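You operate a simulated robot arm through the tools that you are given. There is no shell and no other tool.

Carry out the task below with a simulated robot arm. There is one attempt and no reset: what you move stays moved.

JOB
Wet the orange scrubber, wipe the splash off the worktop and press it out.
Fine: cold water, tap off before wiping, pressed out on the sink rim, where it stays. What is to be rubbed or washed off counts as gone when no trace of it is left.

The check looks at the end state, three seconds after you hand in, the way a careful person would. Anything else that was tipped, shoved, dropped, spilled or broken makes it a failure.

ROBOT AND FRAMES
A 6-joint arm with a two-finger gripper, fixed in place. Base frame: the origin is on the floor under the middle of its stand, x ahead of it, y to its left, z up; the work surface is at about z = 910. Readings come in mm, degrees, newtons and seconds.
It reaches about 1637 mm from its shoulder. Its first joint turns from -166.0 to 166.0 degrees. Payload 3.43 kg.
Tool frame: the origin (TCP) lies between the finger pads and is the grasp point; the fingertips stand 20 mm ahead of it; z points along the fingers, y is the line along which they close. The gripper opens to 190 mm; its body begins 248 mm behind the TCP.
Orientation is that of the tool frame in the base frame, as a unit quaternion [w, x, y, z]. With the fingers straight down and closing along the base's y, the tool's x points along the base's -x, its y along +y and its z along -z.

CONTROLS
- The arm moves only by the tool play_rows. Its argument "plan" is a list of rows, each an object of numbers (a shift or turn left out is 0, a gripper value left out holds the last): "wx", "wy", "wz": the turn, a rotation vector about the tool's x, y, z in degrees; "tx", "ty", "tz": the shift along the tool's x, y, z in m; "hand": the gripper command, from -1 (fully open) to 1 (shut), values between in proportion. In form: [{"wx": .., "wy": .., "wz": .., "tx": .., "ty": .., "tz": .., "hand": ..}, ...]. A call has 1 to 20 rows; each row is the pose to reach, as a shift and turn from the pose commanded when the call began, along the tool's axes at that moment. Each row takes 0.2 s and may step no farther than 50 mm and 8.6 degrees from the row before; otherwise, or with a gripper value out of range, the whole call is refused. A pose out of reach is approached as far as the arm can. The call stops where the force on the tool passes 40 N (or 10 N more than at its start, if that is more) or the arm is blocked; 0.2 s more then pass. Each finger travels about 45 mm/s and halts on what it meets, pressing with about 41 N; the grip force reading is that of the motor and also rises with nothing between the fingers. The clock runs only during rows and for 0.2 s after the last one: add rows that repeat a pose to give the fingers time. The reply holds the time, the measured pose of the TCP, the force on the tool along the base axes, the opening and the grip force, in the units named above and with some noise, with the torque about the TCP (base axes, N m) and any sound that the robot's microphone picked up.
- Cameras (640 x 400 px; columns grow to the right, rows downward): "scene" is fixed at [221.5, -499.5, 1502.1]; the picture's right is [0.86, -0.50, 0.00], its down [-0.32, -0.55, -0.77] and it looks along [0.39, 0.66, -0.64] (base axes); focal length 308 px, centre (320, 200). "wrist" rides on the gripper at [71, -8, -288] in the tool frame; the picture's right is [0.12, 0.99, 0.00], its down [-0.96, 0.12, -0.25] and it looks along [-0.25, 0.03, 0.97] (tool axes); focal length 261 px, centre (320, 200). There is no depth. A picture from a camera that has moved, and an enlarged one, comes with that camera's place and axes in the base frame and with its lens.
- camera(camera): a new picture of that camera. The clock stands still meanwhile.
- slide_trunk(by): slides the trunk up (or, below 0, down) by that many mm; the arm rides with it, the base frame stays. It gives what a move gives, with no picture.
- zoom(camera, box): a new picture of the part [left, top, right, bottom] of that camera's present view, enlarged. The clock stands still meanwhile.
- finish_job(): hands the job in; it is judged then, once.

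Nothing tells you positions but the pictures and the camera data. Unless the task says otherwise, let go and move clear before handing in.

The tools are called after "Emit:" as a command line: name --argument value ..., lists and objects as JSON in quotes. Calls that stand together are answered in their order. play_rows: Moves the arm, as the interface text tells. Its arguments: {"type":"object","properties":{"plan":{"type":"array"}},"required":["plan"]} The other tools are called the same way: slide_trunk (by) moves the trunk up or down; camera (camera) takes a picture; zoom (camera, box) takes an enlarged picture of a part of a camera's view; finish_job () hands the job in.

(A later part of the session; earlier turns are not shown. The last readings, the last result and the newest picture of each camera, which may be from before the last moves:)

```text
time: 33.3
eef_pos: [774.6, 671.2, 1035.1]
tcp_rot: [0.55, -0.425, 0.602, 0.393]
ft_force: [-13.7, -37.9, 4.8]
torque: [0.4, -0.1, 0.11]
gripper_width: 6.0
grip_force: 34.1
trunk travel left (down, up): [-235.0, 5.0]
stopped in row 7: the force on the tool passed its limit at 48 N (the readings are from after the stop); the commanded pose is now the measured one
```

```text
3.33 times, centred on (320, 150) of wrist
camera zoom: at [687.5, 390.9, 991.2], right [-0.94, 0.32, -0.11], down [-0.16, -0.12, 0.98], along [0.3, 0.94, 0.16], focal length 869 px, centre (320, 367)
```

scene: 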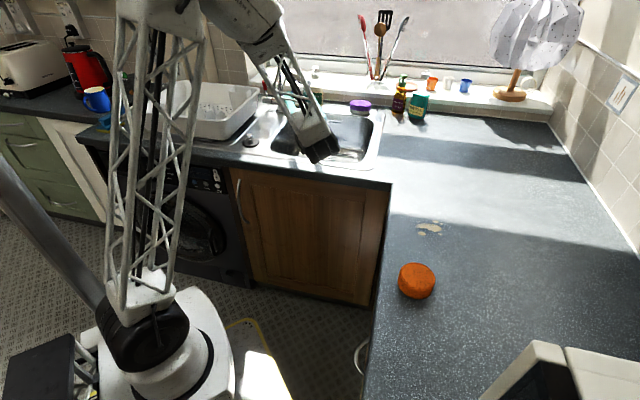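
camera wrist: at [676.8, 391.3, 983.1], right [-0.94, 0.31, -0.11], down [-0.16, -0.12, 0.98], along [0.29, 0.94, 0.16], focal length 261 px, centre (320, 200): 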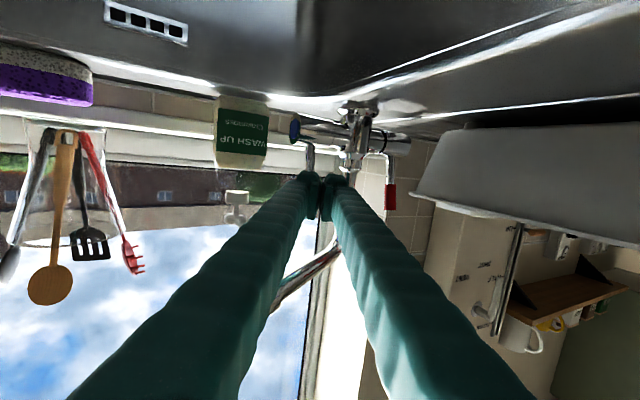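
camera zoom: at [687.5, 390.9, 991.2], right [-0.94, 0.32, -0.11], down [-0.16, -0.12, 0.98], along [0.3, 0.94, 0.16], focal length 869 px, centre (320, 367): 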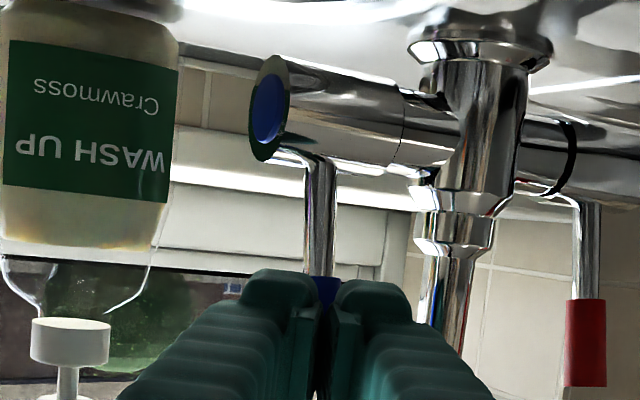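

The lever is hard against its closed stop backward, so it opens forward. I'll re-approach with more yaw, so the right finger pulls from behind-right and the grip can go deeper past the tube. I'll also use a flatter pitch.

Emit:
play_rows --plan '[{"tz": -0.02, "ty": -0.003, "hand": 1}, {"tz": -0.0392, "ty": -0.0123}, {"tz": -0.0392, "ty": -0.0123, "wx": -4.5, "wy": -1.75, "wz": -0.4, "hand": 0.72}, {"tz": -0.0392, "ty": -0.0123, "wx": -8.0, "wy": -3.1, "wz": -0.7}, {"tz": -0.0392, "ty": -0.0123, "tx": 0.0007, "wx": -8.96, "wy": -3.5, "wz": -0.79}, {"tz": -0.0392, "ty": -0.0123, "tx": 0.0007, "wx": -8.96, "wy": -3.5, "wz": -0.79}]'

Emit:
zoom --camera "wrist" --box '[240, 90, 400, 210]'

Emit:
zoom --camera "wrist" --box '[200, 160, 400, 300]'

```text
time: 34.7
eef_pos: [774.9, 632.7, 1037.7]
tcp_rot: [0.534, -0.461, 0.548, 0.449]
ft_force: [-0.1, 0.2, 0.4]
torque: [0.01, -0.02, -0.01]
gripper_width: 26.5
grip_force: 0.0
trunk travel left (down, up): [-235.0, 5.0]
```

```text
3.33 times, centred on (320, 150) of wrist
camera zoom: at [732.0, 345.6, 975.3], right [-0.98, 0.17, -0.12], down [-0.15, -0.2, 0.97], along [0.14, 0.96, 0.22], focal length 869 px, centre (320, 367)
```

zoom: 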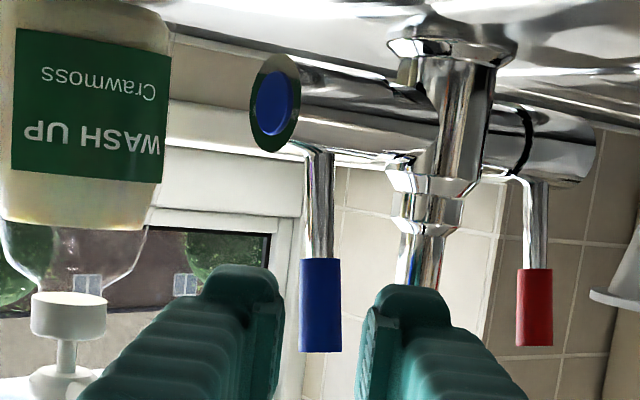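

```text
2.86 times, centred on (300, 230) of wrist
camera zoom: at [732.0, 345.6, 975.3], right [-0.98, 0.17, -0.12], down [-0.15, -0.2, 0.97], along [0.14, 0.96, 0.22], focal length 745 px, centre (377, 114)
```

zoom: 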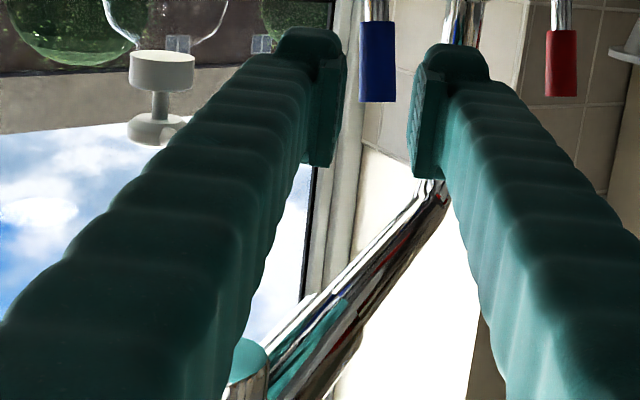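

Emit:
play_rows --plan '[{"tz": 0.02, "tx": 0.002}, {"tz": 0.04, "tx": 0.002}, {"tz": 0.052, "tx": 0.002}, {"tz": 0.057, "tx": 0.002}, {"tz": 0.06, "tx": 0.002}, {"tz": 0.062, "tx": 0.002}, {"tz": 0.062, "tx": 0.002}]'

Emit:
zoom --camera "wrist" --box '[240, 100, 400, 220]'

```text
time: 36.3
eef_pos: [786.0, 694.6, 1032.9]
tcp_rot: [0.534, -0.461, 0.549, 0.449]
ft_force: [0.3, -0.9, -0.2]
torque: [-0.02, -0.01, 0.01]
gripper_width: 26.4
grip_force: 0.0
trunk travel left (down, up): [-235.0, 5.0]
```

```text
3.33 times, centred on (320, 160) of wrist
camera zoom: at [742.9, 407.1, 971.7], right [-0.98, 0.17, -0.12], down [-0.15, -0.2, 0.97], along [0.14, 0.96, 0.22], focal length 869 px, centre (320, 333)
```

zoom: 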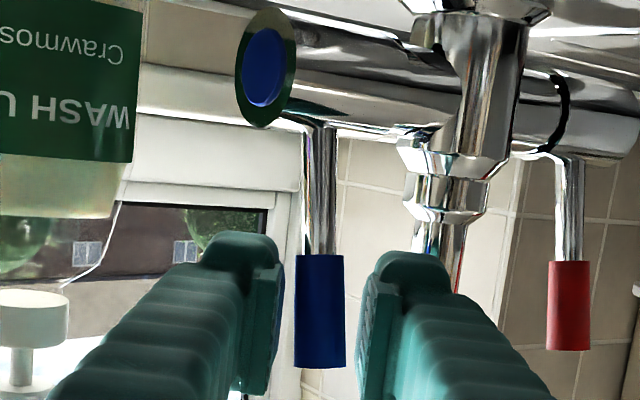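

Emit:
zoom --camera "wrist" --box '[295, 150, 345, 200]'

```text
8.00 times, centred on (320, 175) of wrist
camera zoom: at [742.9, 407.1, 971.7], right [-0.98, 0.17, -0.12], down [-0.15, -0.2, 0.97], along [0.14, 0.96, 0.22], focal length 2085 px, centre (320, 400)
```

zoom: 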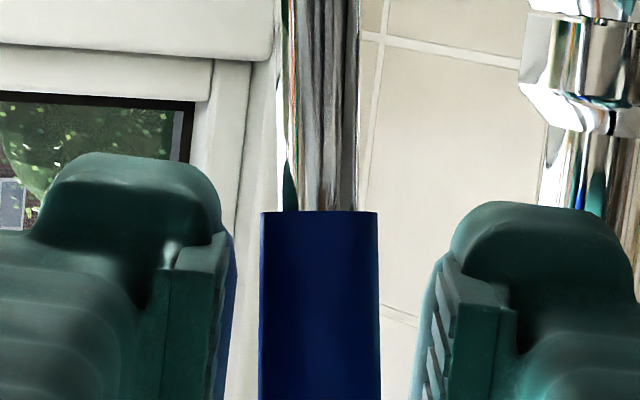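

Emit:
play_rows --plan '[{"tz": 0.002}, {"tz": 0.004}, {"tz": 0.006}, {"tz": 0.006}]'

Emit:
play_rows --plan '[{"hand": 1}, {"hand": 1}, {"hand": 1}, {"hand": 1}]'

Emit:
zoom --camera "wrist" --box '[280, 135, 360, 215]'

```text
time: 37.3
eef_pos: [786.2, 698.1, 1032.6]
tcp_rot: [0.535, -0.46, 0.55, 0.448]
ft_force: [0.5, -0.3, -0.7]
torque: [0.02, 0.0, 0.01]
gripper_width: 26.6
grip_force: 0.1
trunk travel left (down, up): [-235.0, 5.0]
```

```text
time: 38.3
eef_pos: [786.6, 699.3, 1034.1]
tcp_rot: [0.535, -0.46, 0.549, 0.448]
ft_force: [4.4, 2.9, -0.1]
torque: [-0.93, -1.48, -0.33]
gripper_width: 17.1
grip_force: 45.2
trunk travel left (down, up): [-235.0, 5.0]
```

```text
5.00 times, centred on (320, 175) of wrist
camera zoom: at [744.2, 412.6, 971.2], right [-0.98, 0.17, -0.12], down [-0.15, -0.2, 0.97], along [0.14, 0.96, 0.22], focal length 1303 px, centre (320, 325)
```

zoom: 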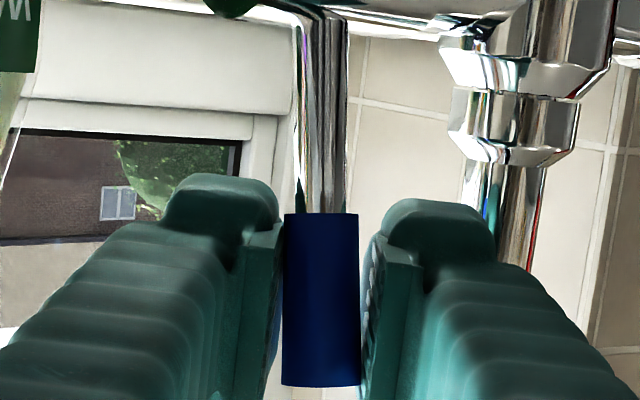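

Gripped with the lever deeper in the pads. I'll pull slowly along the arc, about 1.5° per step.

Emit:
play_rows --plan '[{"tx": 0.0001, "ty": 0.001, "tz": -0.0015, "hand": 1}, {"tx": 0.0002, "ty": 0.0021, "tz": -0.003}, {"tx": 0.0003, "ty": 0.0031, "tz": -0.0045}, {"tx": 0.0005, "ty": 0.0042, "tz": -0.006}, {"tx": 0.0008, "ty": 0.0052, "tz": -0.0075}, {"tx": 0.0011, "ty": 0.0063, "tz": -0.009}, {"tx": 0.0014, "ty": 0.0073, "tz": -0.0104}]'

Emit:
zoom --camera "wrist" --box '[240, 100, 400, 220]'

```text
time: 39.9
eef_pos: [778.6, 691.1, 1031.1]
tcp_rot: [0.535, -0.459, 0.549, 0.449]
ft_force: [25.2, 10.1, 6.8]
torque: [1.23, -1.84, -0.12]
gripper_width: 20.0
grip_force: 45.0
trunk travel left (down, up): [-235.0, 5.0]
```

```text
3.33 times, centred on (320, 160) of wrist
camera zoom: at [735.9, 403.1, 969.6], right [-0.98, 0.17, -0.12], down [-0.15, -0.2, 0.97], along [0.14, 0.96, 0.22], focal length 869 px, centre (320, 333)
```

zoom: 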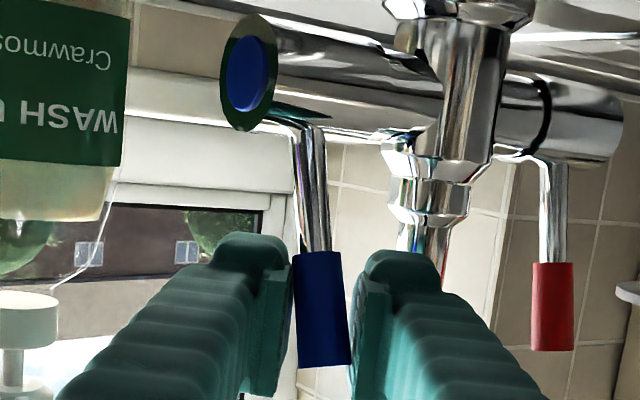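

It's working: the blue lever is tilting forward. I'll continue the slow pull.

Emit:
play_rows --plan '[{"tx": 0.0004, "ty": 0.001, "tz": -0.0015, "hand": 1}, {"tx": 0.0008, "ty": 0.002, "tz": -0.0029}, {"tx": 0.0013, "ty": 0.0031, "tz": -0.0044}, {"tx": 0.0019, "ty": 0.0041, "tz": -0.0058}, {"tx": 0.0024, "ty": 0.0051, "tz": -0.0072}, {"tx": 0.0031, "ty": 0.0061, "tz": -0.0086}, {"tx": 0.0037, "ty": 0.007, "tz": -0.01}, {"tx": 0.0045, "ty": 0.008, "tz": -0.0114}]'

Emit:
zoom --camera "wrist" --box '[240, 100, 400, 220]'

Emit:
zoom --camera "scene" --box '[240, 50, 400, 170]'

```text
time: 41.7
eef_pos: [767.7, 679.9, 1029.3]
tcp_rot: [0.535, -0.459, 0.55, 0.448]
ft_force: [32.6, 1.3, 12.6]
torque: [1.29, -1.88, -0.2]
gripper_width: 22.9
grip_force: 44.6
trunk travel left (down, up): [-235.0, 5.0]
```

```text
3.33 times, centred on (320, 160) of wrist
camera zoom: at [726.2, 392.8, 965.9], right [-0.98, 0.17, -0.12], down [-0.15, -0.2, 0.97], along [0.14, 0.96, 0.22], focal length 869 px, centre (320, 333)
```

zoom: 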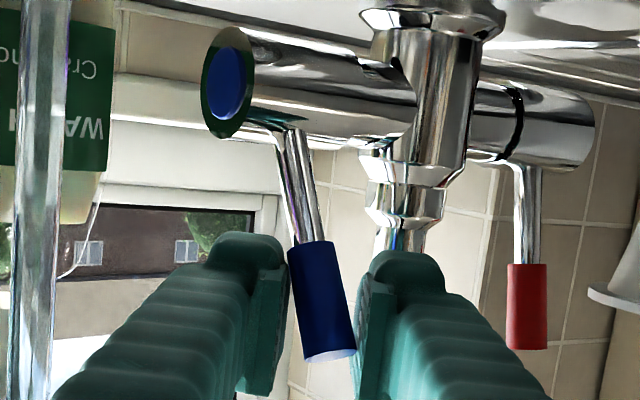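

```text
3.33 times, centred on (320, 110) of scene
camera zoom: at [221.5, -499.5, 1502.1], right [0.86, -0.5, 0.0], down [-0.32, -0.55, -0.77], along [0.39, 0.66, -0.64], focal length 1027 px, centre (320, 500)
```

zoom: 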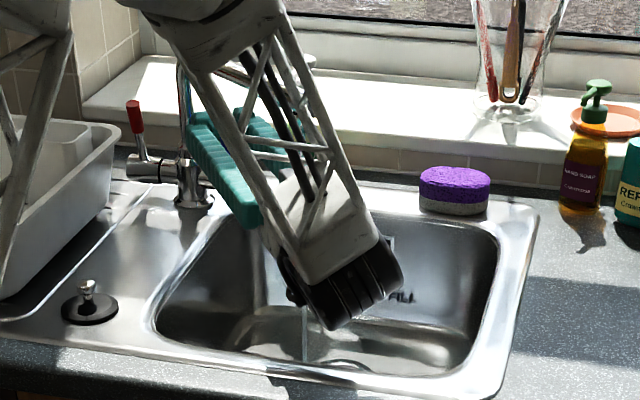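

Water is running in a clear stream into the basin, passing to the right of the fingers. I'll release the lever gently and back away, drifting left to stay clear of the stream.

Emit:
play_rows --plan '[{"hand": 0.7}, {"hand": 0.7}, {"tz": -0.01}, {"tz": -0.02}, {"tz": -0.035}, {"tz": -0.05, "ty": 0.005}, {"tz": -0.075, "ty": 0.015}, {"tz": -0.105, "ty": 0.03}, {"tz": -0.145, "ty": 0.045}, {"tz": -0.19, "ty": 0.06}, {"tz": -0.235, "ty": 0.075}, {"tz": -0.235, "ty": 0.075}]'

Emit:
camera --camera "wrist"

Emit:
zoom --camera "scene" --box '[240, 50, 400, 170]'

```text
time: 44.3
eef_pos: [652.3, 462.0, 1035.5]
tcp_rot: [0.535, -0.46, 0.549, 0.448]
ft_force: [1.0, 0.1, 0.5]
torque: [0.01, -0.01, 0.01]
gripper_width: 28.8
grip_force: 0.2
trunk travel left (down, up): [-235.0, 5.0]
```

```text
taken
camera wrist: at [609.7, 176.1, 972.9], right [-0.98, 0.17, -0.12], down [-0.15, -0.2, 0.97], along [0.14, 0.96, 0.22], focal length 261 px, centre (320, 200)
```

wrist: 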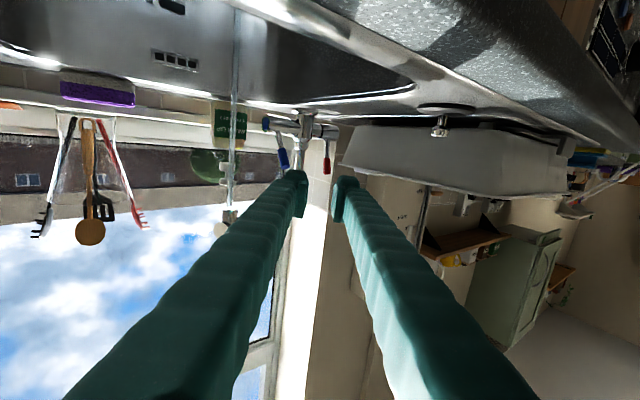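

```text
3.33 times, centred on (320, 110) of scene
camera zoom: at [221.5, -499.5, 1502.1], right [0.86, -0.5, 0.0], down [-0.32, -0.55, -0.77], along [0.39, 0.66, -0.64], focal length 1027 px, centre (320, 500)
```

zoom: 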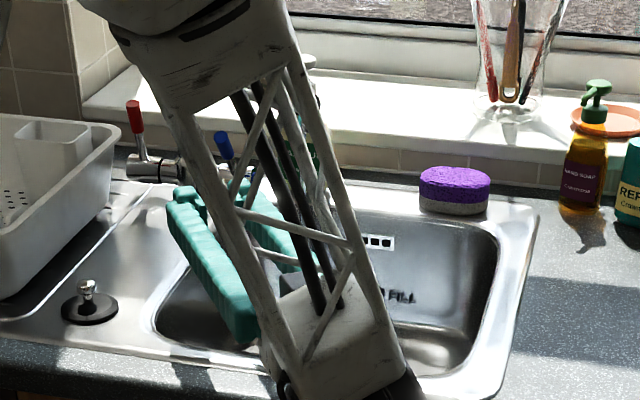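

Cold water is running and the lever stays put. Next I'll fetch the scrubber: back off, raise, and turn the fingers down as I head for the worktop.

Emit:
play_rows --plan '[{"tx": -0.012, "ty": -0.001, "tz": -0.024, "hand": -0.4}, {"tx": -0.024, "ty": -0.002, "tz": -0.048, "wy": 4}, {"tx": -0.036, "ty": -0.004, "tz": -0.072, "wy": 12}, {"tx": -0.048, "ty": -0.005, "tz": -0.097, "wy": 20}, {"tx": -0.06, "ty": -0.007, "tz": -0.121, "wy": 28.5}, {"tx": -0.071, "ty": -0.008, "tz": -0.145, "wy": 37}, {"tx": -0.083, "ty": -0.01, "tz": -0.17, "wy": 45.5}, {"tx": -0.095, "ty": -0.011, "tz": -0.194, "wy": 54}, {"tx": -0.107, "ty": -0.013, "tz": -0.218, "wy": 62.5}, {"tx": -0.107, "ty": -0.014, "tz": -0.242, "wy": 71}, {"tx": -0.107, "ty": -0.0145, "tz": -0.2665, "wy": 79.5}, {"tx": -0.107, "ty": -0.0145, "tz": -0.2665, "wy": 88}, {"tx": -0.107, "ty": -0.0145, "tz": -0.2665, "wy": 88}]'

Emit:
camera --camera "scene"

Emit:
camera --camera "wrist"

```text
time: 47.1
eef_pos: [622.3, 200.4, 1147.3]
tcp_rot: [0.003, -0.642, 0.767, 0.002]
ft_force: [-0.1, 0.0, 0.0]
torque: [-0.03, 0.04, 0.0]
gripper_width: 133.1
grip_force: 0.1
trunk travel left (down, up): [-235.0, 5.0]
```

```text
taken
```

scene: 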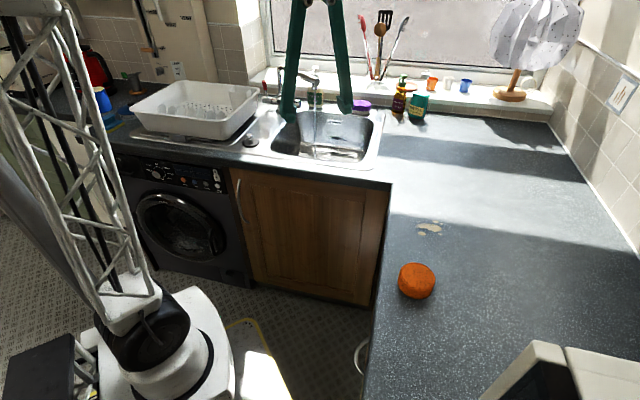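

```text
taken
camera wrist: at [616.6, 127.0, 1435.8], right [-1.0, 0.06, 0.0], down [0.06, 0.97, 0.26], along [0.01, 0.25, -0.97], focal length 261 px, centre (320, 200)
```

wrist: 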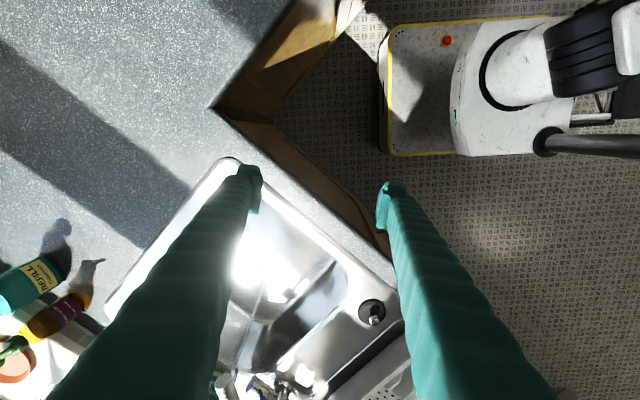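

Emit:
play_rows --plan '[{"tx": 0.0449, "ty": -0.0071, "tz": 0.0027, "wz": 3.5}, {"tx": 0.0898, "ty": -0.0142, "tz": 0.0054, "wz": 7}, {"tx": 0.1346, "ty": -0.0213, "tz": 0.0081, "wz": 10.5}, {"tx": 0.1795, "ty": -0.0284, "tz": 0.0108, "wz": 14}, {"tx": 0.2244, "ty": -0.0355, "tz": 0.0135, "wz": 17.5}, {"tx": 0.2693, "ty": -0.0426, "tz": 0.0162, "wz": 21}, {"tx": 0.3142, "ty": -0.0497, "tz": 0.0189, "wz": 24.5}, {"tx": 0.359, "ty": -0.0568, "tz": 0.0216, "wz": 28}, {"tx": 0.4039, "ty": -0.0639, "tz": 0.0243, "wz": 31.5}, {"tx": 0.4488, "ty": -0.071, "tz": 0.027, "wz": 35}, {"tx": 0.4488, "ty": -0.071, "tz": 0.027, "wz": 35}]'

Emit:
camera --camera "wrist"

Emit:
zoom --camera "scene" --box '[240, 50, 400, 170]'

```text
time: 49.5
eef_pos: [611.9, -253.0, 1116.4]
tcp_rot: [0.002, -0.382, 0.924, 0.005]
ft_force: [0.0, 0.0, -0.7]
torque: [-0.01, 0.03, -0.02]
gripper_width: 133.1
grip_force: 0.1
trunk travel left (down, up): [-235.0, 5.0]
```

```text
taken
camera wrist: at [567.2, -311.9, 1404.8], right [-0.78, 0.62, 0.01], down [0.6, 0.76, 0.26], along [0.15, 0.2, -0.97], focal length 261 px, centre (320, 200)
```

wrist: 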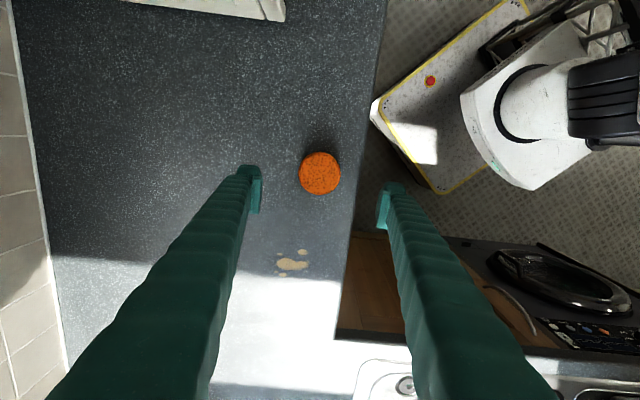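

```text
3.33 times, centred on (320, 110) of scene
camera zoom: at [221.5, -499.5, 1502.1], right [0.86, -0.5, 0.0], down [-0.32, -0.55, -0.77], along [0.39, 0.66, -0.64], focal length 1027 px, centre (320, 500)
```

zoom: 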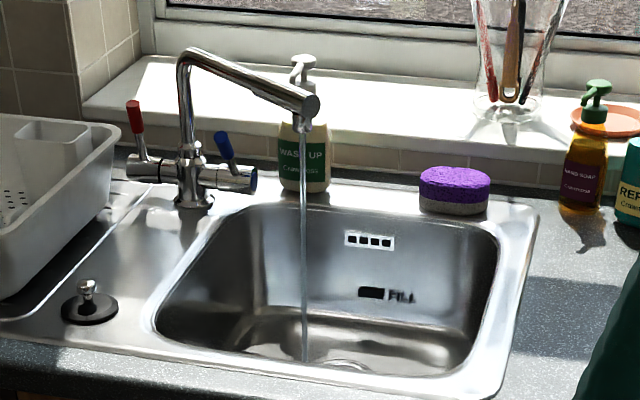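

The stream is running cleanly and the spout matches its original place. I'm above the scrubber; I'll measure it before gripping.

Emit:
zoom --camera "wrist" --box '[240, 130, 400, 230]'

Emit:
zoom --camera "wrist" --box '[250, 230, 350, 300]'

Emit:
zoom --camera "scene" --box '[360, 200, 480, 310]'

```text
4.00 times, centred on (320, 180) of wrist
camera zoom: at [567.2, -311.9, 1404.8], right [-0.78, 0.62, 0.01], down [0.6, 0.76, 0.26], along [0.15, 0.2, -0.97], focal length 1043 px, centre (320, 280)
```

zoom: 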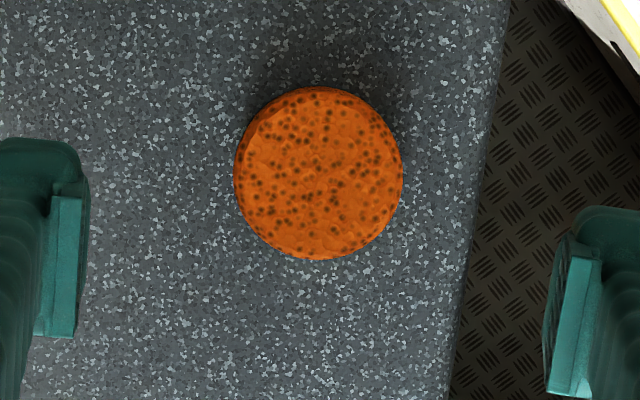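

```text
5.71 times, centred on (300, 265) of wrist
camera zoom: at [567.2, -311.9, 1404.8], right [-0.78, 0.62, 0.01], down [0.6, 0.76, 0.26], along [0.15, 0.2, -0.97], focal length 1489 px, centre (434, -171)
```

zoom: 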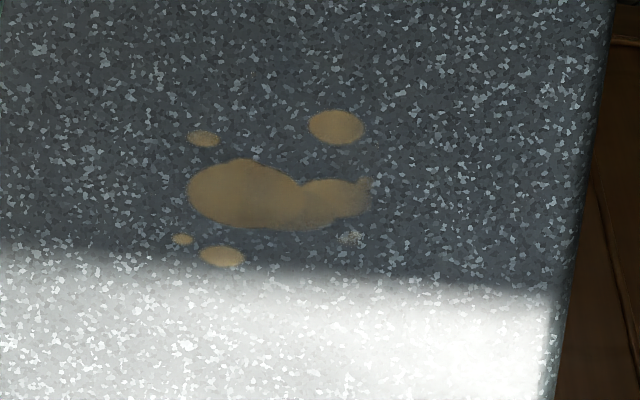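

```text
3.64 times, centred on (420, 255) of scene
camera zoom: at [221.5, -499.5, 1502.1], right [0.86, -0.5, 0.0], down [-0.32, -0.55, -0.77], along [0.39, 0.66, -0.64], focal length 1120 px, centre (-44, 0)
```

zoom: 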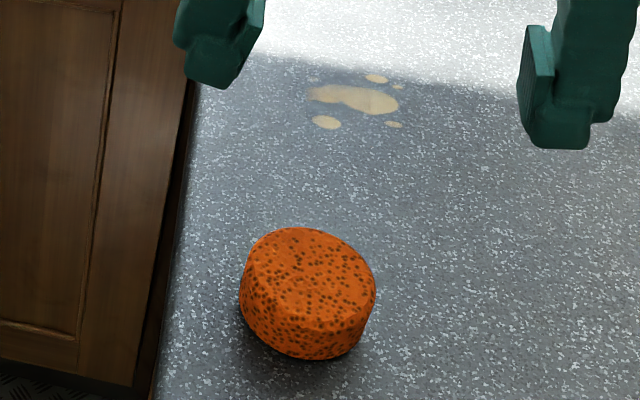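

The scrubber is round, about 75 mm across and 33 mm high. I'll descend around it and grip with the fingertips about 9 mm above the worktop.

Emit:
play_rows --plan '[{"tx": 0.0014, "ty": -0.0028, "tz": 0.04}, {"tx": 0.0014, "ty": -0.0028, "tz": 0.08}, {"tx": 0.0014, "ty": -0.0028, "tz": 0.12}, {"tx": 0.0014, "ty": -0.0028, "tz": 0.15}, {"tx": 0.0014, "ty": -0.0028, "tz": 0.17}, {"tx": 0.0014, "ty": -0.0028, "tz": 0.177}, {"tx": 0.0014, "ty": -0.0028, "tz": 0.177}]'

Emit:
camera --camera "wrist"

Emit:
zoom --camera "scene" --box '[360, 200, 480, 310]'

```text
time: 51.1
eef_pos: [612.6, -254.9, 938.6]
tcp_rot: [0.002, -0.381, 0.925, 0.004]
ft_force: [-0.9, 0.5, 0.7]
torque: [0.0, -0.01, -0.02]
gripper_width: 132.8
grip_force: 0.1
trunk travel left (down, up): [-235.0, 5.0]
```

```text
taken
camera wrist: at [568.4, -313.0, 1227.2], right [-0.79, 0.62, 0.01], down [0.6, 0.76, 0.26], along [0.15, 0.2, -0.97], focal length 261 px, centre (320, 200)
```

wrist: 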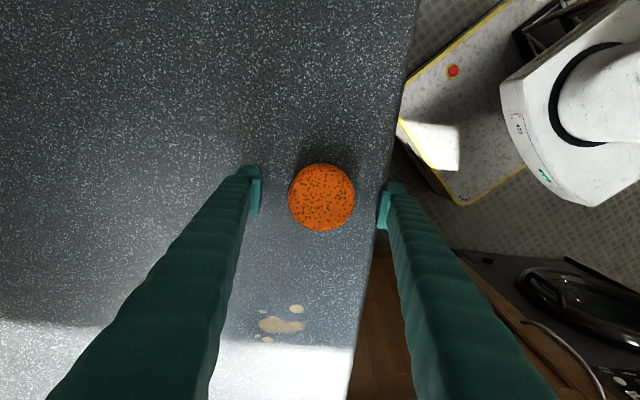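

```text
3.64 times, centred on (420, 255) of scene
camera zoom: at [221.5, -499.5, 1502.1], right [0.86, -0.5, 0.0], down [-0.32, -0.55, -0.77], along [0.39, 0.66, -0.64], focal length 1120 px, centre (-44, 0)
```

zoom: 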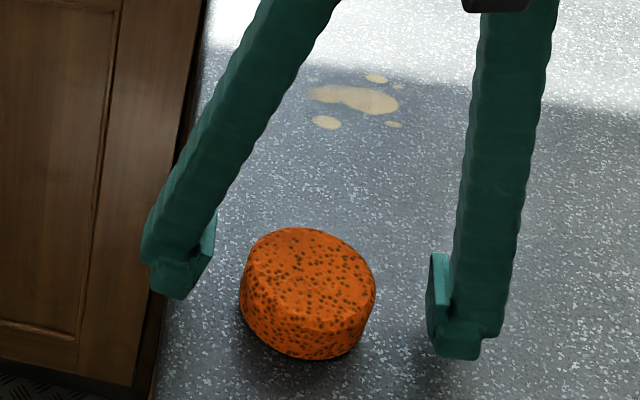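

Emit:
play_rows --plan '[{"ty": 0.004}, {"ty": 0.004, "hand": 0.0}, {"ty": 0.004, "hand": 0.3}, {"ty": 0.004, "hand": 1}, {"ty": 0.004, "hand": 1}, {"ty": 0.004, "hand": 1}, {"ty": 0.004, "hand": 1}, {"ty": 0.004, "hand": 1}]'

Emit:
zoom --camera "scene" --box '[360, 200, 480, 310]'

Emit:
zoom --camera "wrist" --box '[240, 130, 400, 250]'

```text
time: 52.9
eef_pos: [610.2, -251.7, 939.3]
tcp_rot: [0.002, -0.382, 0.924, 0.004]
ft_force: [-0.4, 0.1, 1.6]
torque: [-0.04, -0.05, -0.02]
gripper_width: 74.9
grip_force: 41.2
trunk travel left (down, up): [-235.0, 5.0]
```

```text
3.64 times, centred on (420, 255) of scene
camera zoom: at [221.5, -499.5, 1502.1], right [0.86, -0.5, 0.0], down [-0.32, -0.55, -0.77], along [0.39, 0.66, -0.64], focal length 1120 px, centre (-44, 0)
```

zoom: 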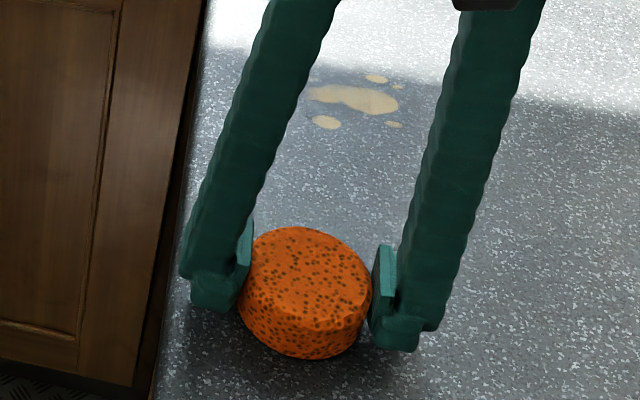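

```text
3.33 times, centred on (320, 190) of wrist
camera zoom: at [565.8, -310.3, 1227.5], right [-0.79, 0.62, 0.01], down [0.6, 0.76, 0.26], along [0.15, 0.2, -0.97], focal length 869 px, centre (320, 233)
```

zoom: 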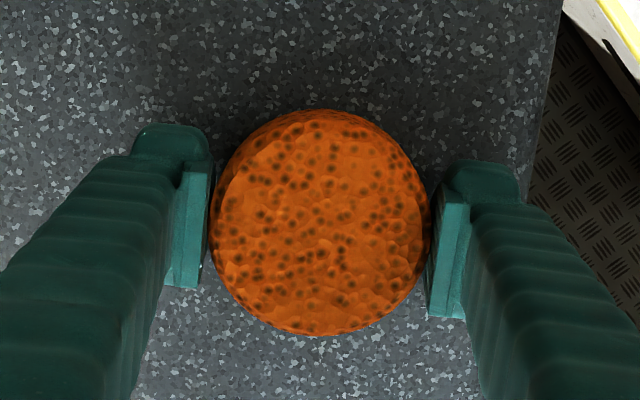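

The scrubber is held firmly at 75 mm. I'll lift it and carry it round to the front of the sink.

Emit:
play_rows --plan '[{"tz": -0.03, "hand": 1}, {"tz": -0.075}, {"tz": -0.12}, {"tz": -0.16}, {"tx": -0.0362, "ty": 0.032, "tz": -0.162}, {"tx": -0.0724, "ty": 0.0639, "tz": -0.164}, {"tx": -0.1086, "ty": 0.0959, "tz": -0.166}, {"tx": -0.1448, "ty": 0.1278, "tz": -0.168}, {"tx": -0.181, "ty": 0.1598, "tz": -0.17}, {"tx": -0.2172, "ty": 0.1918, "tz": -0.172}, {"tx": -0.2534, "ty": 0.2237, "tz": -0.174}, {"tx": -0.2896, "ty": 0.2557, "tz": -0.176}, {"tx": -0.3258, "ty": 0.2876, "tz": -0.178}, {"tx": -0.362, "ty": 0.3196, "tz": -0.18}, {"tx": -0.362, "ty": 0.3196, "tz": -0.18}]'

Emit:
camera --camera "wrist"

Emit:
camera --camera "scene"

```text
time: 56.1
eef_pos: [642.0, 228.4, 1124.8]
tcp_rot: [0.003, -0.382, 0.924, 0.005]
ft_force: [0.5, -0.3, -0.7]
torque: [0.01, 0.02, -0.02]
gripper_width: 74.5
grip_force: 41.4
trunk travel left (down, up): [-235.0, 5.0]
```

```text
taken
camera wrist: at [597.3, 169.3, 1412.3], right [-0.79, 0.62, 0.01], down [0.6, 0.76, 0.25], along [0.15, 0.2, -0.97], focal length 261 px, centre (320, 200)
```

wrist: 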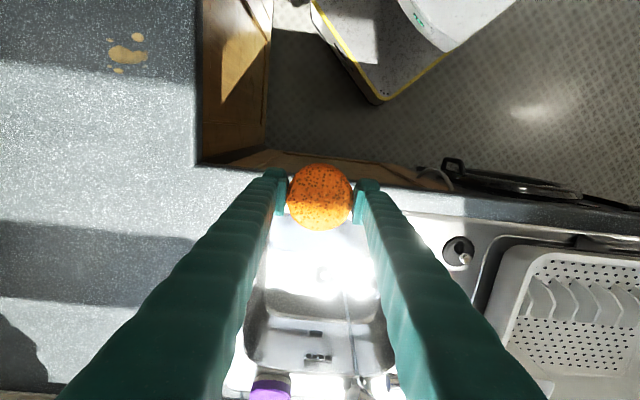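

```text
taken
```

scene: 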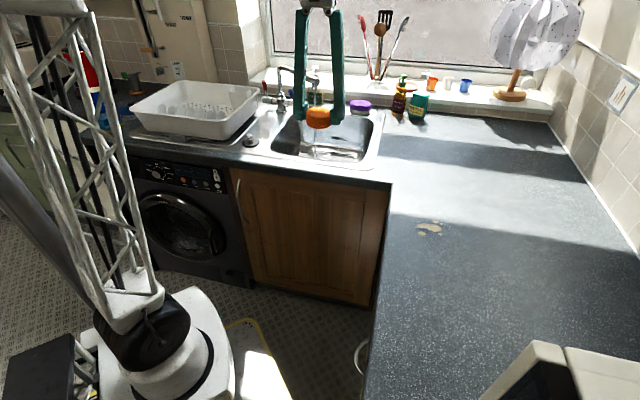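

Emit:
play_rows --plan '[{"tx": -0.0247, "ty": 0.0155, "tz": 0.0175, "wy": -7.5, "hand": 1}, {"tx": -0.0495, "ty": 0.0311, "tz": 0.035, "wy": -15}, {"tx": -0.0742, "ty": 0.0466, "tz": 0.0525, "wy": -22.5}, {"tx": -0.099, "ty": 0.0622, "tz": 0.07, "wy": -30}, {"tx": -0.1237, "ty": 0.0777, "tz": 0.0875, "wy": -37.5}, {"tx": -0.1485, "ty": 0.0933, "tz": 0.105, "wy": -45}, {"tx": -0.1485, "ty": 0.0933, "tz": 0.105, "wy": -45}]'

Emit:
camera --camera "wrist"

Emit:
zoom --camera "scene" --box '[240, 50, 400, 170]'

```text
time: 57.7
eef_pos: [680.8, 401.3, 1019.1]
tcp_rot: [0.357, -0.35, 0.853, 0.15]
ft_force: [0.8, -0.7, -0.1]
torque: [-0.02, 0.01, 0.0]
gripper_width: 74.6
grip_force: 41.0
trunk travel left (down, up): [-235.0, 5.0]
```

```text
taken
camera wrist: at [506.5, 214.1, 1172.6], right [-0.76, 0.65, -0.08], down [0.28, 0.43, 0.86], along [0.59, 0.63, -0.5], focal length 261 px, centre (320, 200)
```

wrist: 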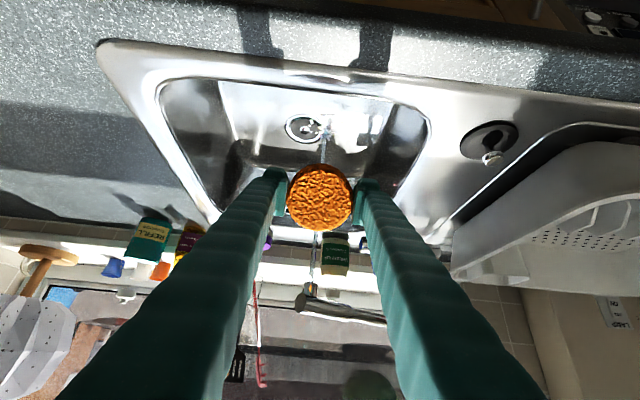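

```text
3.33 times, centred on (320, 110) of scene
camera zoom: at [221.5, -499.5, 1502.1], right [0.86, -0.5, 0.0], down [-0.32, -0.55, -0.77], along [0.39, 0.66, -0.64], focal length 1027 px, centre (320, 500)
```

zoom: 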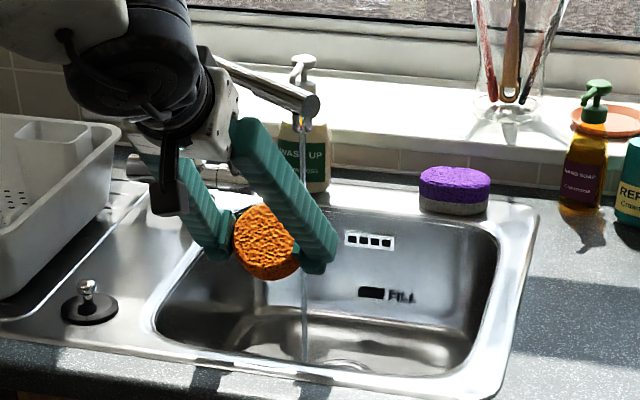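

The stream lines up with the scrubber. I'll move it straight in under the water and hold it there, shifting a little so it soaks all over.

Emit:
play_rows --plan '[{"tx": -0.0208, "ty": -0.0003, "tz": 0.0316, "hand": 1}, {"tx": -0.0416, "ty": -0.0005, "tz": 0.0631}, {"tx": -0.0625, "ty": -0.0008, "tz": 0.0947}, {"tx": -0.0833, "ty": -0.001, "tz": 0.1263}, {"tx": -0.0833, "ty": -0.001, "tz": 0.1263}, {"tx": -0.0833, "ty": -0.001, "tz": 0.1263}, {"tx": -0.0833, "ty": -0.001, "tz": 0.1263}, {"tx": -0.0833, "ty": -0.001, "tz": 0.1263}, {"tx": -0.0833, "ty": -0.001, "tz": 0.1263}, {"tx": -0.0833, "ty": -0.001, "tz": 0.1263}]'

Emit:
camera --camera "wrist"

Emit:
zoom --camera "scene" --box '[240, 50, 400, 170]'

```text
time: 59.9
eef_pos: [786.4, 504.0, 990.8]
tcp_rot: [0.356, -0.351, 0.853, 0.15]
ft_force: [0.3, -0.1, 0.3]
torque: [0.01, -0.01, 0.0]
gripper_width: 74.8
grip_force: 40.5
trunk travel left (down, up): [-235.0, 5.0]
```

```text
taken
camera wrist: at [613.2, 317.8, 1143.7], right [-0.76, 0.64, -0.08], down [0.28, 0.43, 0.86], along [0.59, 0.63, -0.51], focal length 261 px, centre (320, 200)
```

wrist: 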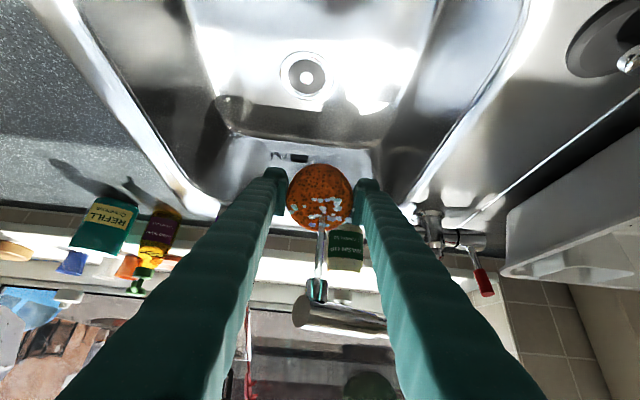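

```text
3.33 times, centred on (320, 110) of scene
camera zoom: at [221.5, -499.5, 1502.1], right [0.86, -0.5, 0.0], down [-0.32, -0.55, -0.77], along [0.39, 0.66, -0.64], focal length 1027 px, centre (320, 500)
```

zoom: 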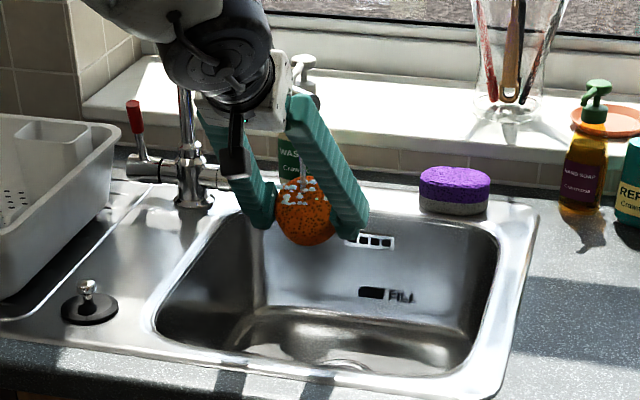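

The stream lands on the scrubber and it's darkening. I'll hold it under the water for a few more seconds.

Emit:
play_rows --plan '[{"tx": 0.006, "tz": 0.006}, {"tx": 0.01, "tz": 0.01}, {"tx": 0.01, "tz": 0.01}, {"tx": 0.01, "tz": 0.01, "ty": 0.012}, {"tx": 0.01, "tz": 0.01, "ty": 0.012}, {"tx": 0.01, "tz": 0.01, "ty": -0.012}, {"tx": 0.01, "tz": 0.01, "ty": -0.012}, {"tx": 0, "tz": 0, "ty": -0.012}, {"tx": 0, "tz": 0, "ty": 0.012}, {"tx": 0, "tz": 0, "ty": 0}, {"tx": 0, "tz": 0, "ty": 0}, {"tx": 0, "tz": 0, "ty": 0}, {"tx": 0, "tz": 0, "ty": 0}, {"tx": 0, "tz": 0, "ty": 0}, {"tx": 0, "tz": 0, "ty": 0}]'

Emit:
zoom --camera "wrist" --box '[240, 130, 400, 250]'

Emit:
zoom --camera "scene" --box '[270, 50, 390, 170]'

```text
time: 63.1
eef_pos: [785.0, 504.4, 991.2]
tcp_rot: [0.356, -0.351, 0.853, 0.15]
ft_force: [0.4, -0.4, -0.3]
torque: [0.02, 0.0, 0.02]
gripper_width: 74.4
grip_force: 41.2
trunk travel left (down, up): [-235.0, 5.0]
```

```text
3.33 times, centred on (320, 190) of wrist
camera zoom: at [612.6, 317.9, 1143.9], right [-0.76, 0.64, -0.08], down [0.28, 0.43, 0.86], along [0.59, 0.63, -0.51], focal length 869 px, centre (320, 233)
```

zoom: 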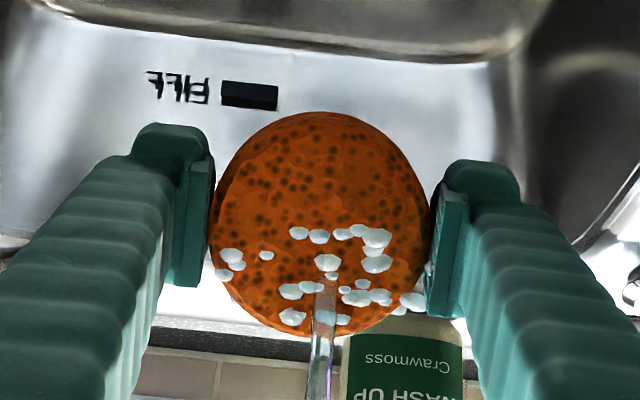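

```text
3.33 times, centred on (330, 110) of scene
camera zoom: at [221.5, -499.5, 1502.1], right [0.86, -0.5, 0.0], down [-0.32, -0.55, -0.77], along [0.39, 0.66, -0.64], focal length 1027 px, centre (287, 500)
```

zoom: 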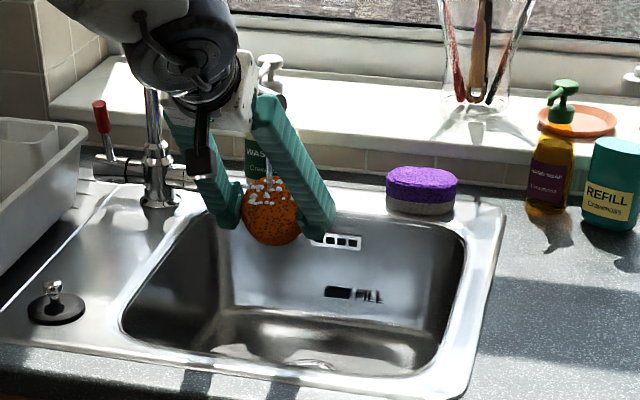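

The scrubber is thoroughly darkened, so it's wet. I'll pull it out of the stream and pause over the basin to let it drip.

Emit:
play_rows --plan '[{"hand": 1}, {"hand": 1}, {"hand": 1}, {"hand": 1}, {"tx": 0.02, "tz": -0.02}, {"tx": 0.04, "tz": -0.04}, {"tx": 0.06, "tz": -0.06}, {"tx": 0.07, "tz": -0.07}, {"tx": 0.07, "tz": -0.07}, {"tx": 0.07, "tz": -0.07}, {"tx": 0.07, "tz": -0.07}, {"tx": 0.07, "tz": -0.07}, {"tx": 0.07, "tz": -0.07}]'

Emit:
zoom --camera "wrist" --box '[240, 130, 400, 250]'

Emit:
zoom --camera "scene" --box '[240, 50, 400, 170]'

```text
time: 65.9
eef_pos: [717.1, 433.6, 991.3]
tcp_rot: [0.356, -0.35, 0.853, 0.15]
ft_force: [-0.1, -0.4, 0.2]
torque: [-0.02, -0.03, 0.01]
gripper_width: 74.5
grip_force: 40.6
trunk travel left (down, up): [-235.0, 5.0]
```

```text
3.33 times, centred on (320, 190) of wrist
camera zoom: at [542.4, 247.7, 1143.7], right [-0.76, 0.64, -0.08], down [0.28, 0.43, 0.86], along [0.59, 0.63, -0.51], focal length 869 px, centre (320, 233)
```

zoom: 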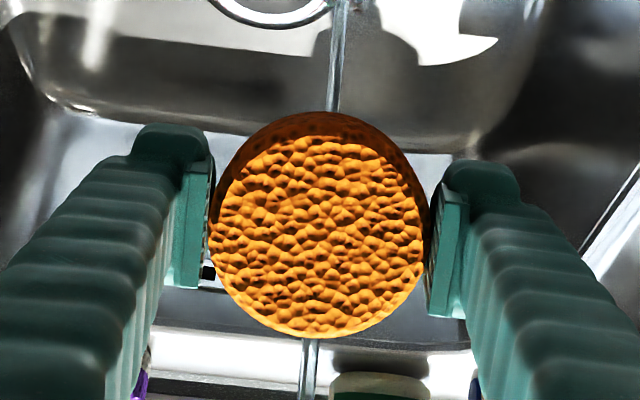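

```text
3.33 times, centred on (320, 110) of scene
camera zoom: at [221.5, -499.5, 1502.1], right [0.86, -0.5, 0.0], down [-0.32, -0.55, -0.77], along [0.39, 0.66, -0.64], focal length 1027 px, centre (320, 500)
```

zoom: 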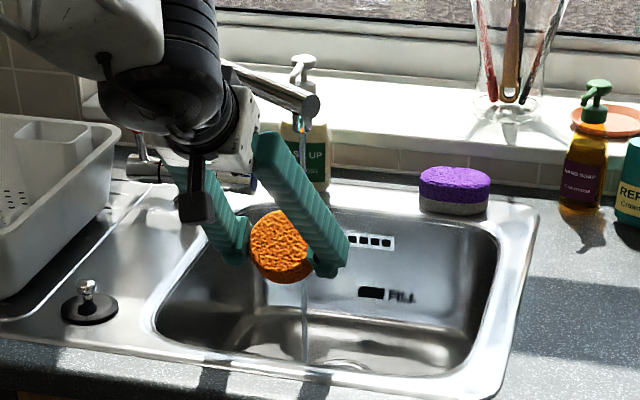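

I'll now bring the scrubber upright over the left-hand sink deck, which is a free flat steel spot beside the bowl. I'll park it there while I shut the tap.

Emit:
play_rows --plan '[{"tx": -0.0062, "ty": 0.0063, "tz": -0.0195, "wy": 7.5, "hand": 1}, {"tx": -0.0125, "ty": 0.0126, "tz": -0.039, "wy": 15}, {"tx": -0.0187, "ty": 0.019, "tz": -0.0585, "wy": 22.5}, {"tx": -0.0249, "ty": 0.0253, "tz": -0.078, "wy": 30}, {"tx": -0.0312, "ty": 0.0316, "tz": -0.0975, "wy": 37.5}, {"tx": -0.0374, "ty": 0.0379, "tz": -0.117, "wy": 45}, {"tx": -0.0374, "ty": 0.0379, "tz": -0.117, "wy": 45}]'

Emit:
camera --camera "wrist"

Emit:
zoom --camera "scene" --box '[230, 70, 390, 190]'

```text
time: 67.5
eef_pos: [649.8, 421.9, 1098.4]
tcp_rot: [0.001, -0.382, 0.924, 0.004]
ft_force: [0.6, -0.6, -0.6]
torque: [-0.04, 0.02, 0.01]
gripper_width: 74.5
grip_force: 41.2
trunk travel left (down, up): [-235.0, 5.0]
```

```text
taken
camera wrist: at [604.7, 362.5, 1388.0], right [-0.79, 0.62, 0.01], down [0.6, 0.76, 0.25], along [0.15, 0.2, -0.97], focal length 261 px, centre (320, 200)
```

wrist: 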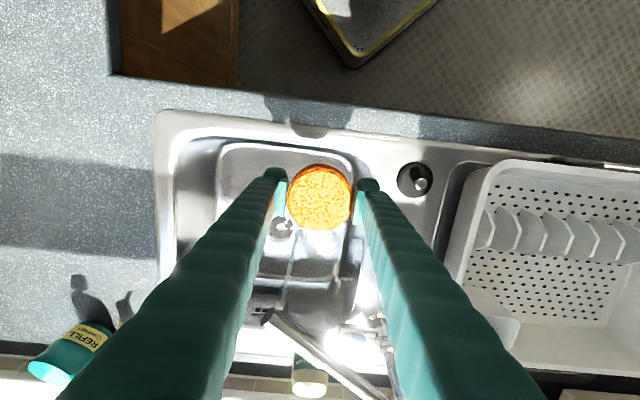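

```text
3.33 times, centred on (310, 130) of scene
camera zoom: at [221.5, -499.5, 1502.1], right [0.86, -0.5, 0.0], down [-0.32, -0.55, -0.77], along [0.39, 0.66, -0.64], focal length 1027 px, centre (353, 433)
```

zoom: 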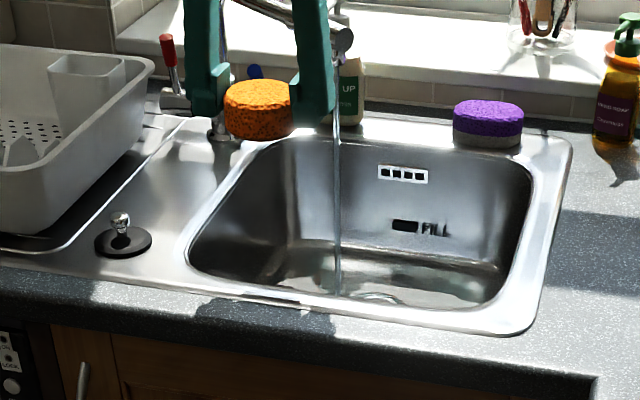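

Emit:
play_rows --plan '[{"tx": -0.012, "ty": 0.0124, "tz": 0.004, "wz": 8.2, "hand": 1}, {"tx": -0.024, "ty": 0.0248, "tz": 0.01, "wz": 16.4}, {"tx": -0.036, "ty": 0.0372, "tz": 0.018, "wz": 24.5}, {"tx": -0.048, "ty": 0.0496, "tz": 0.026, "wz": 32.7}, {"tx": -0.06, "ty": 0.062, "tz": 0.034, "wz": 40.9}, {"tx": -0.072, "ty": 0.0745, "tz": 0.042, "wz": 49.1}, {"tx": -0.084, "ty": 0.0869, "tz": 0.05, "wz": 57.3}, {"tx": -0.096, "ty": 0.0993, "tz": 0.058, "wz": 65.5}, {"tx": -0.108, "ty": 0.1117, "tz": 0.066, "wz": 73.6}, {"tx": -0.12, "ty": 0.1241, "tz": 0.074, "wz": 81.8}, {"tx": -0.132, "ty": 0.1365, "tz": 0.08, "wz": 90}, {"tx": -0.132, "ty": 0.1365, "tz": 0.08, "wz": 90}]'

Emit:
camera --camera "wrist"

Emit:
zoom --camera "scene" --box '[210, 50, 350, 170]'

```text
time: 70.1
eef_pos: [646.0, 611.7, 1022.2]
tcp_rot: [-0.001, 0.384, 0.923, 0.004]
ft_force: [-0.1, 0.1, -0.5]
torque: [-0.02, 0.06, -0.03]
gripper_width: 74.4
grip_force: 41.2
trunk travel left (down, up): [-235.0, 5.0]
```

```text
taken
camera wrist: at [590.3, 652.3, 1310.7], right [0.62, 0.78, 0.01], down [0.76, -0.6, 0.24], along [0.19, -0.14, -0.97], focal length 261 px, centre (320, 200)
```

wrist: 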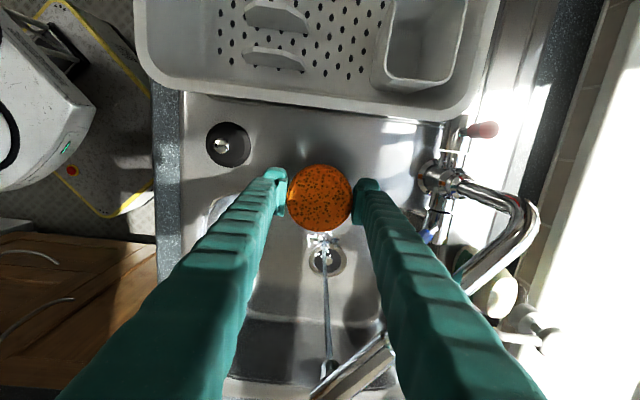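

```text
3.33 times, centred on (280, 110) of scene
camera zoom: at [221.5, -499.5, 1502.1], right [0.86, -0.5, 0.0], down [-0.32, -0.55, -0.77], along [0.39, 0.66, -0.64], focal length 1027 px, centre (453, 500)
```

zoom: 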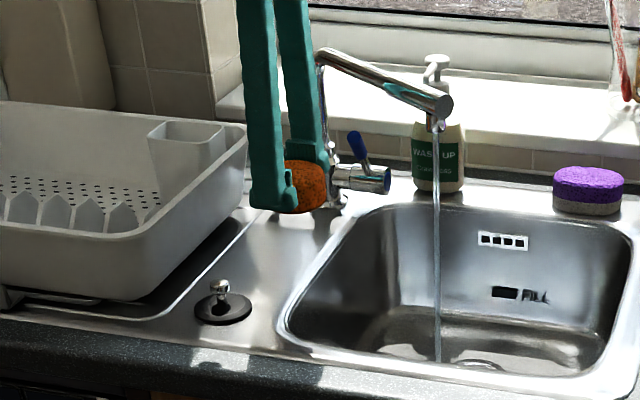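

Emit:
zoom --camera "wrist" --box '[180, 80, 460, 280]'

```text
2.00 times, centred on (320, 180) of wrist
camera zoom: at [590.3, 652.3, 1310.7], right [0.62, 0.78, 0.01], down [0.76, -0.6, 0.24], along [0.19, -0.14, -0.97], focal length 521 px, centre (320, 240)
```

zoom: 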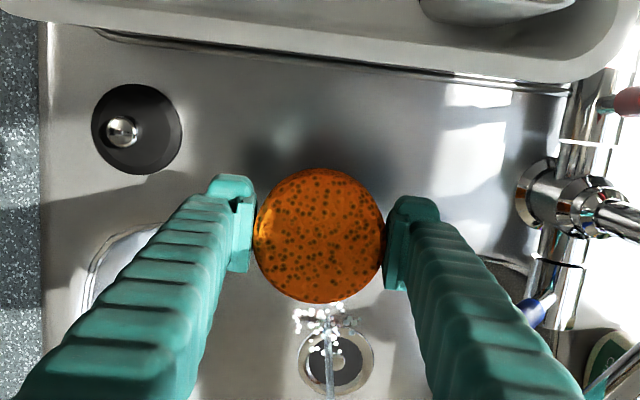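

The spot overlaps the bowl edge slightly, so I'll shift 28 mm toward the drainer and lower the scrubber onto the steel deck.

Emit:
play_rows --plan '[{"tx": 0.014, "tz": 0.01, "hand": 1}, {"tx": 0.028, "tz": 0.03}, {"tx": 0.028, "tz": 0.05}, {"tx": 0.028, "tz": 0.065}, {"tx": 0.028, "tz": 0.07}, {"tx": 0.028, "tz": 0.07}]'

Emit:
zoom --camera "wrist" --box '[180, 80, 460, 280]'

Emit:
zoom --camera "scene" --box '[210, 60, 350, 180]'

```text
time: 71.5
eef_pos: [626.7, 632.0, 951.1]
tcp_rot: [-0.001, 0.384, 0.923, 0.003]
ft_force: [0.8, 0.0, -0.6]
torque: [-0.02, 0.02, 0.01]
gripper_width: 74.6
grip_force: 41.1
trunk travel left (down, up): [-235.0, 5.0]
```

```text
2.00 times, centred on (320, 180) of wrist
camera zoom: at [570.9, 672.4, 1240.6], right [0.62, 0.79, 0.01], down [0.76, -0.6, 0.24], along [0.2, -0.14, -0.97], focal length 521 px, centre (320, 240)
```

zoom: 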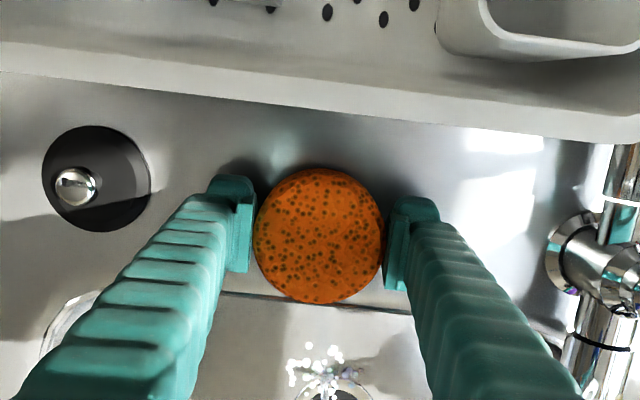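

```text
3.33 times, centred on (280, 120) of scene
camera zoom: at [221.5, -499.5, 1502.1], right [0.86, -0.5, 0.0], down [-0.32, -0.55, -0.77], along [0.39, 0.66, -0.64], focal length 1027 px, centre (453, 467)
```

zoom: 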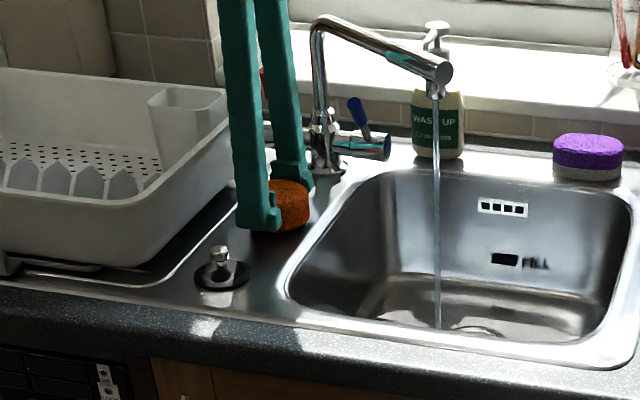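

Emit:
play_rows --plan '[{"tz": 0.0015}, {"tz": 0.003}, {"tz": 0.0045}, {"tz": 0.0055}]'

```text
time: 72.5
eef_pos: [627.3, 631.7, 945.3]
tcp_rot: [-0.001, 0.384, 0.923, 0.004]
ft_force: [-0.7, -0.2, -0.2]
torque: [0.0, -0.01, 0.01]
gripper_width: 74.7
grip_force: 41.2
trunk travel left (down, up): [-235.0, 5.0]
```

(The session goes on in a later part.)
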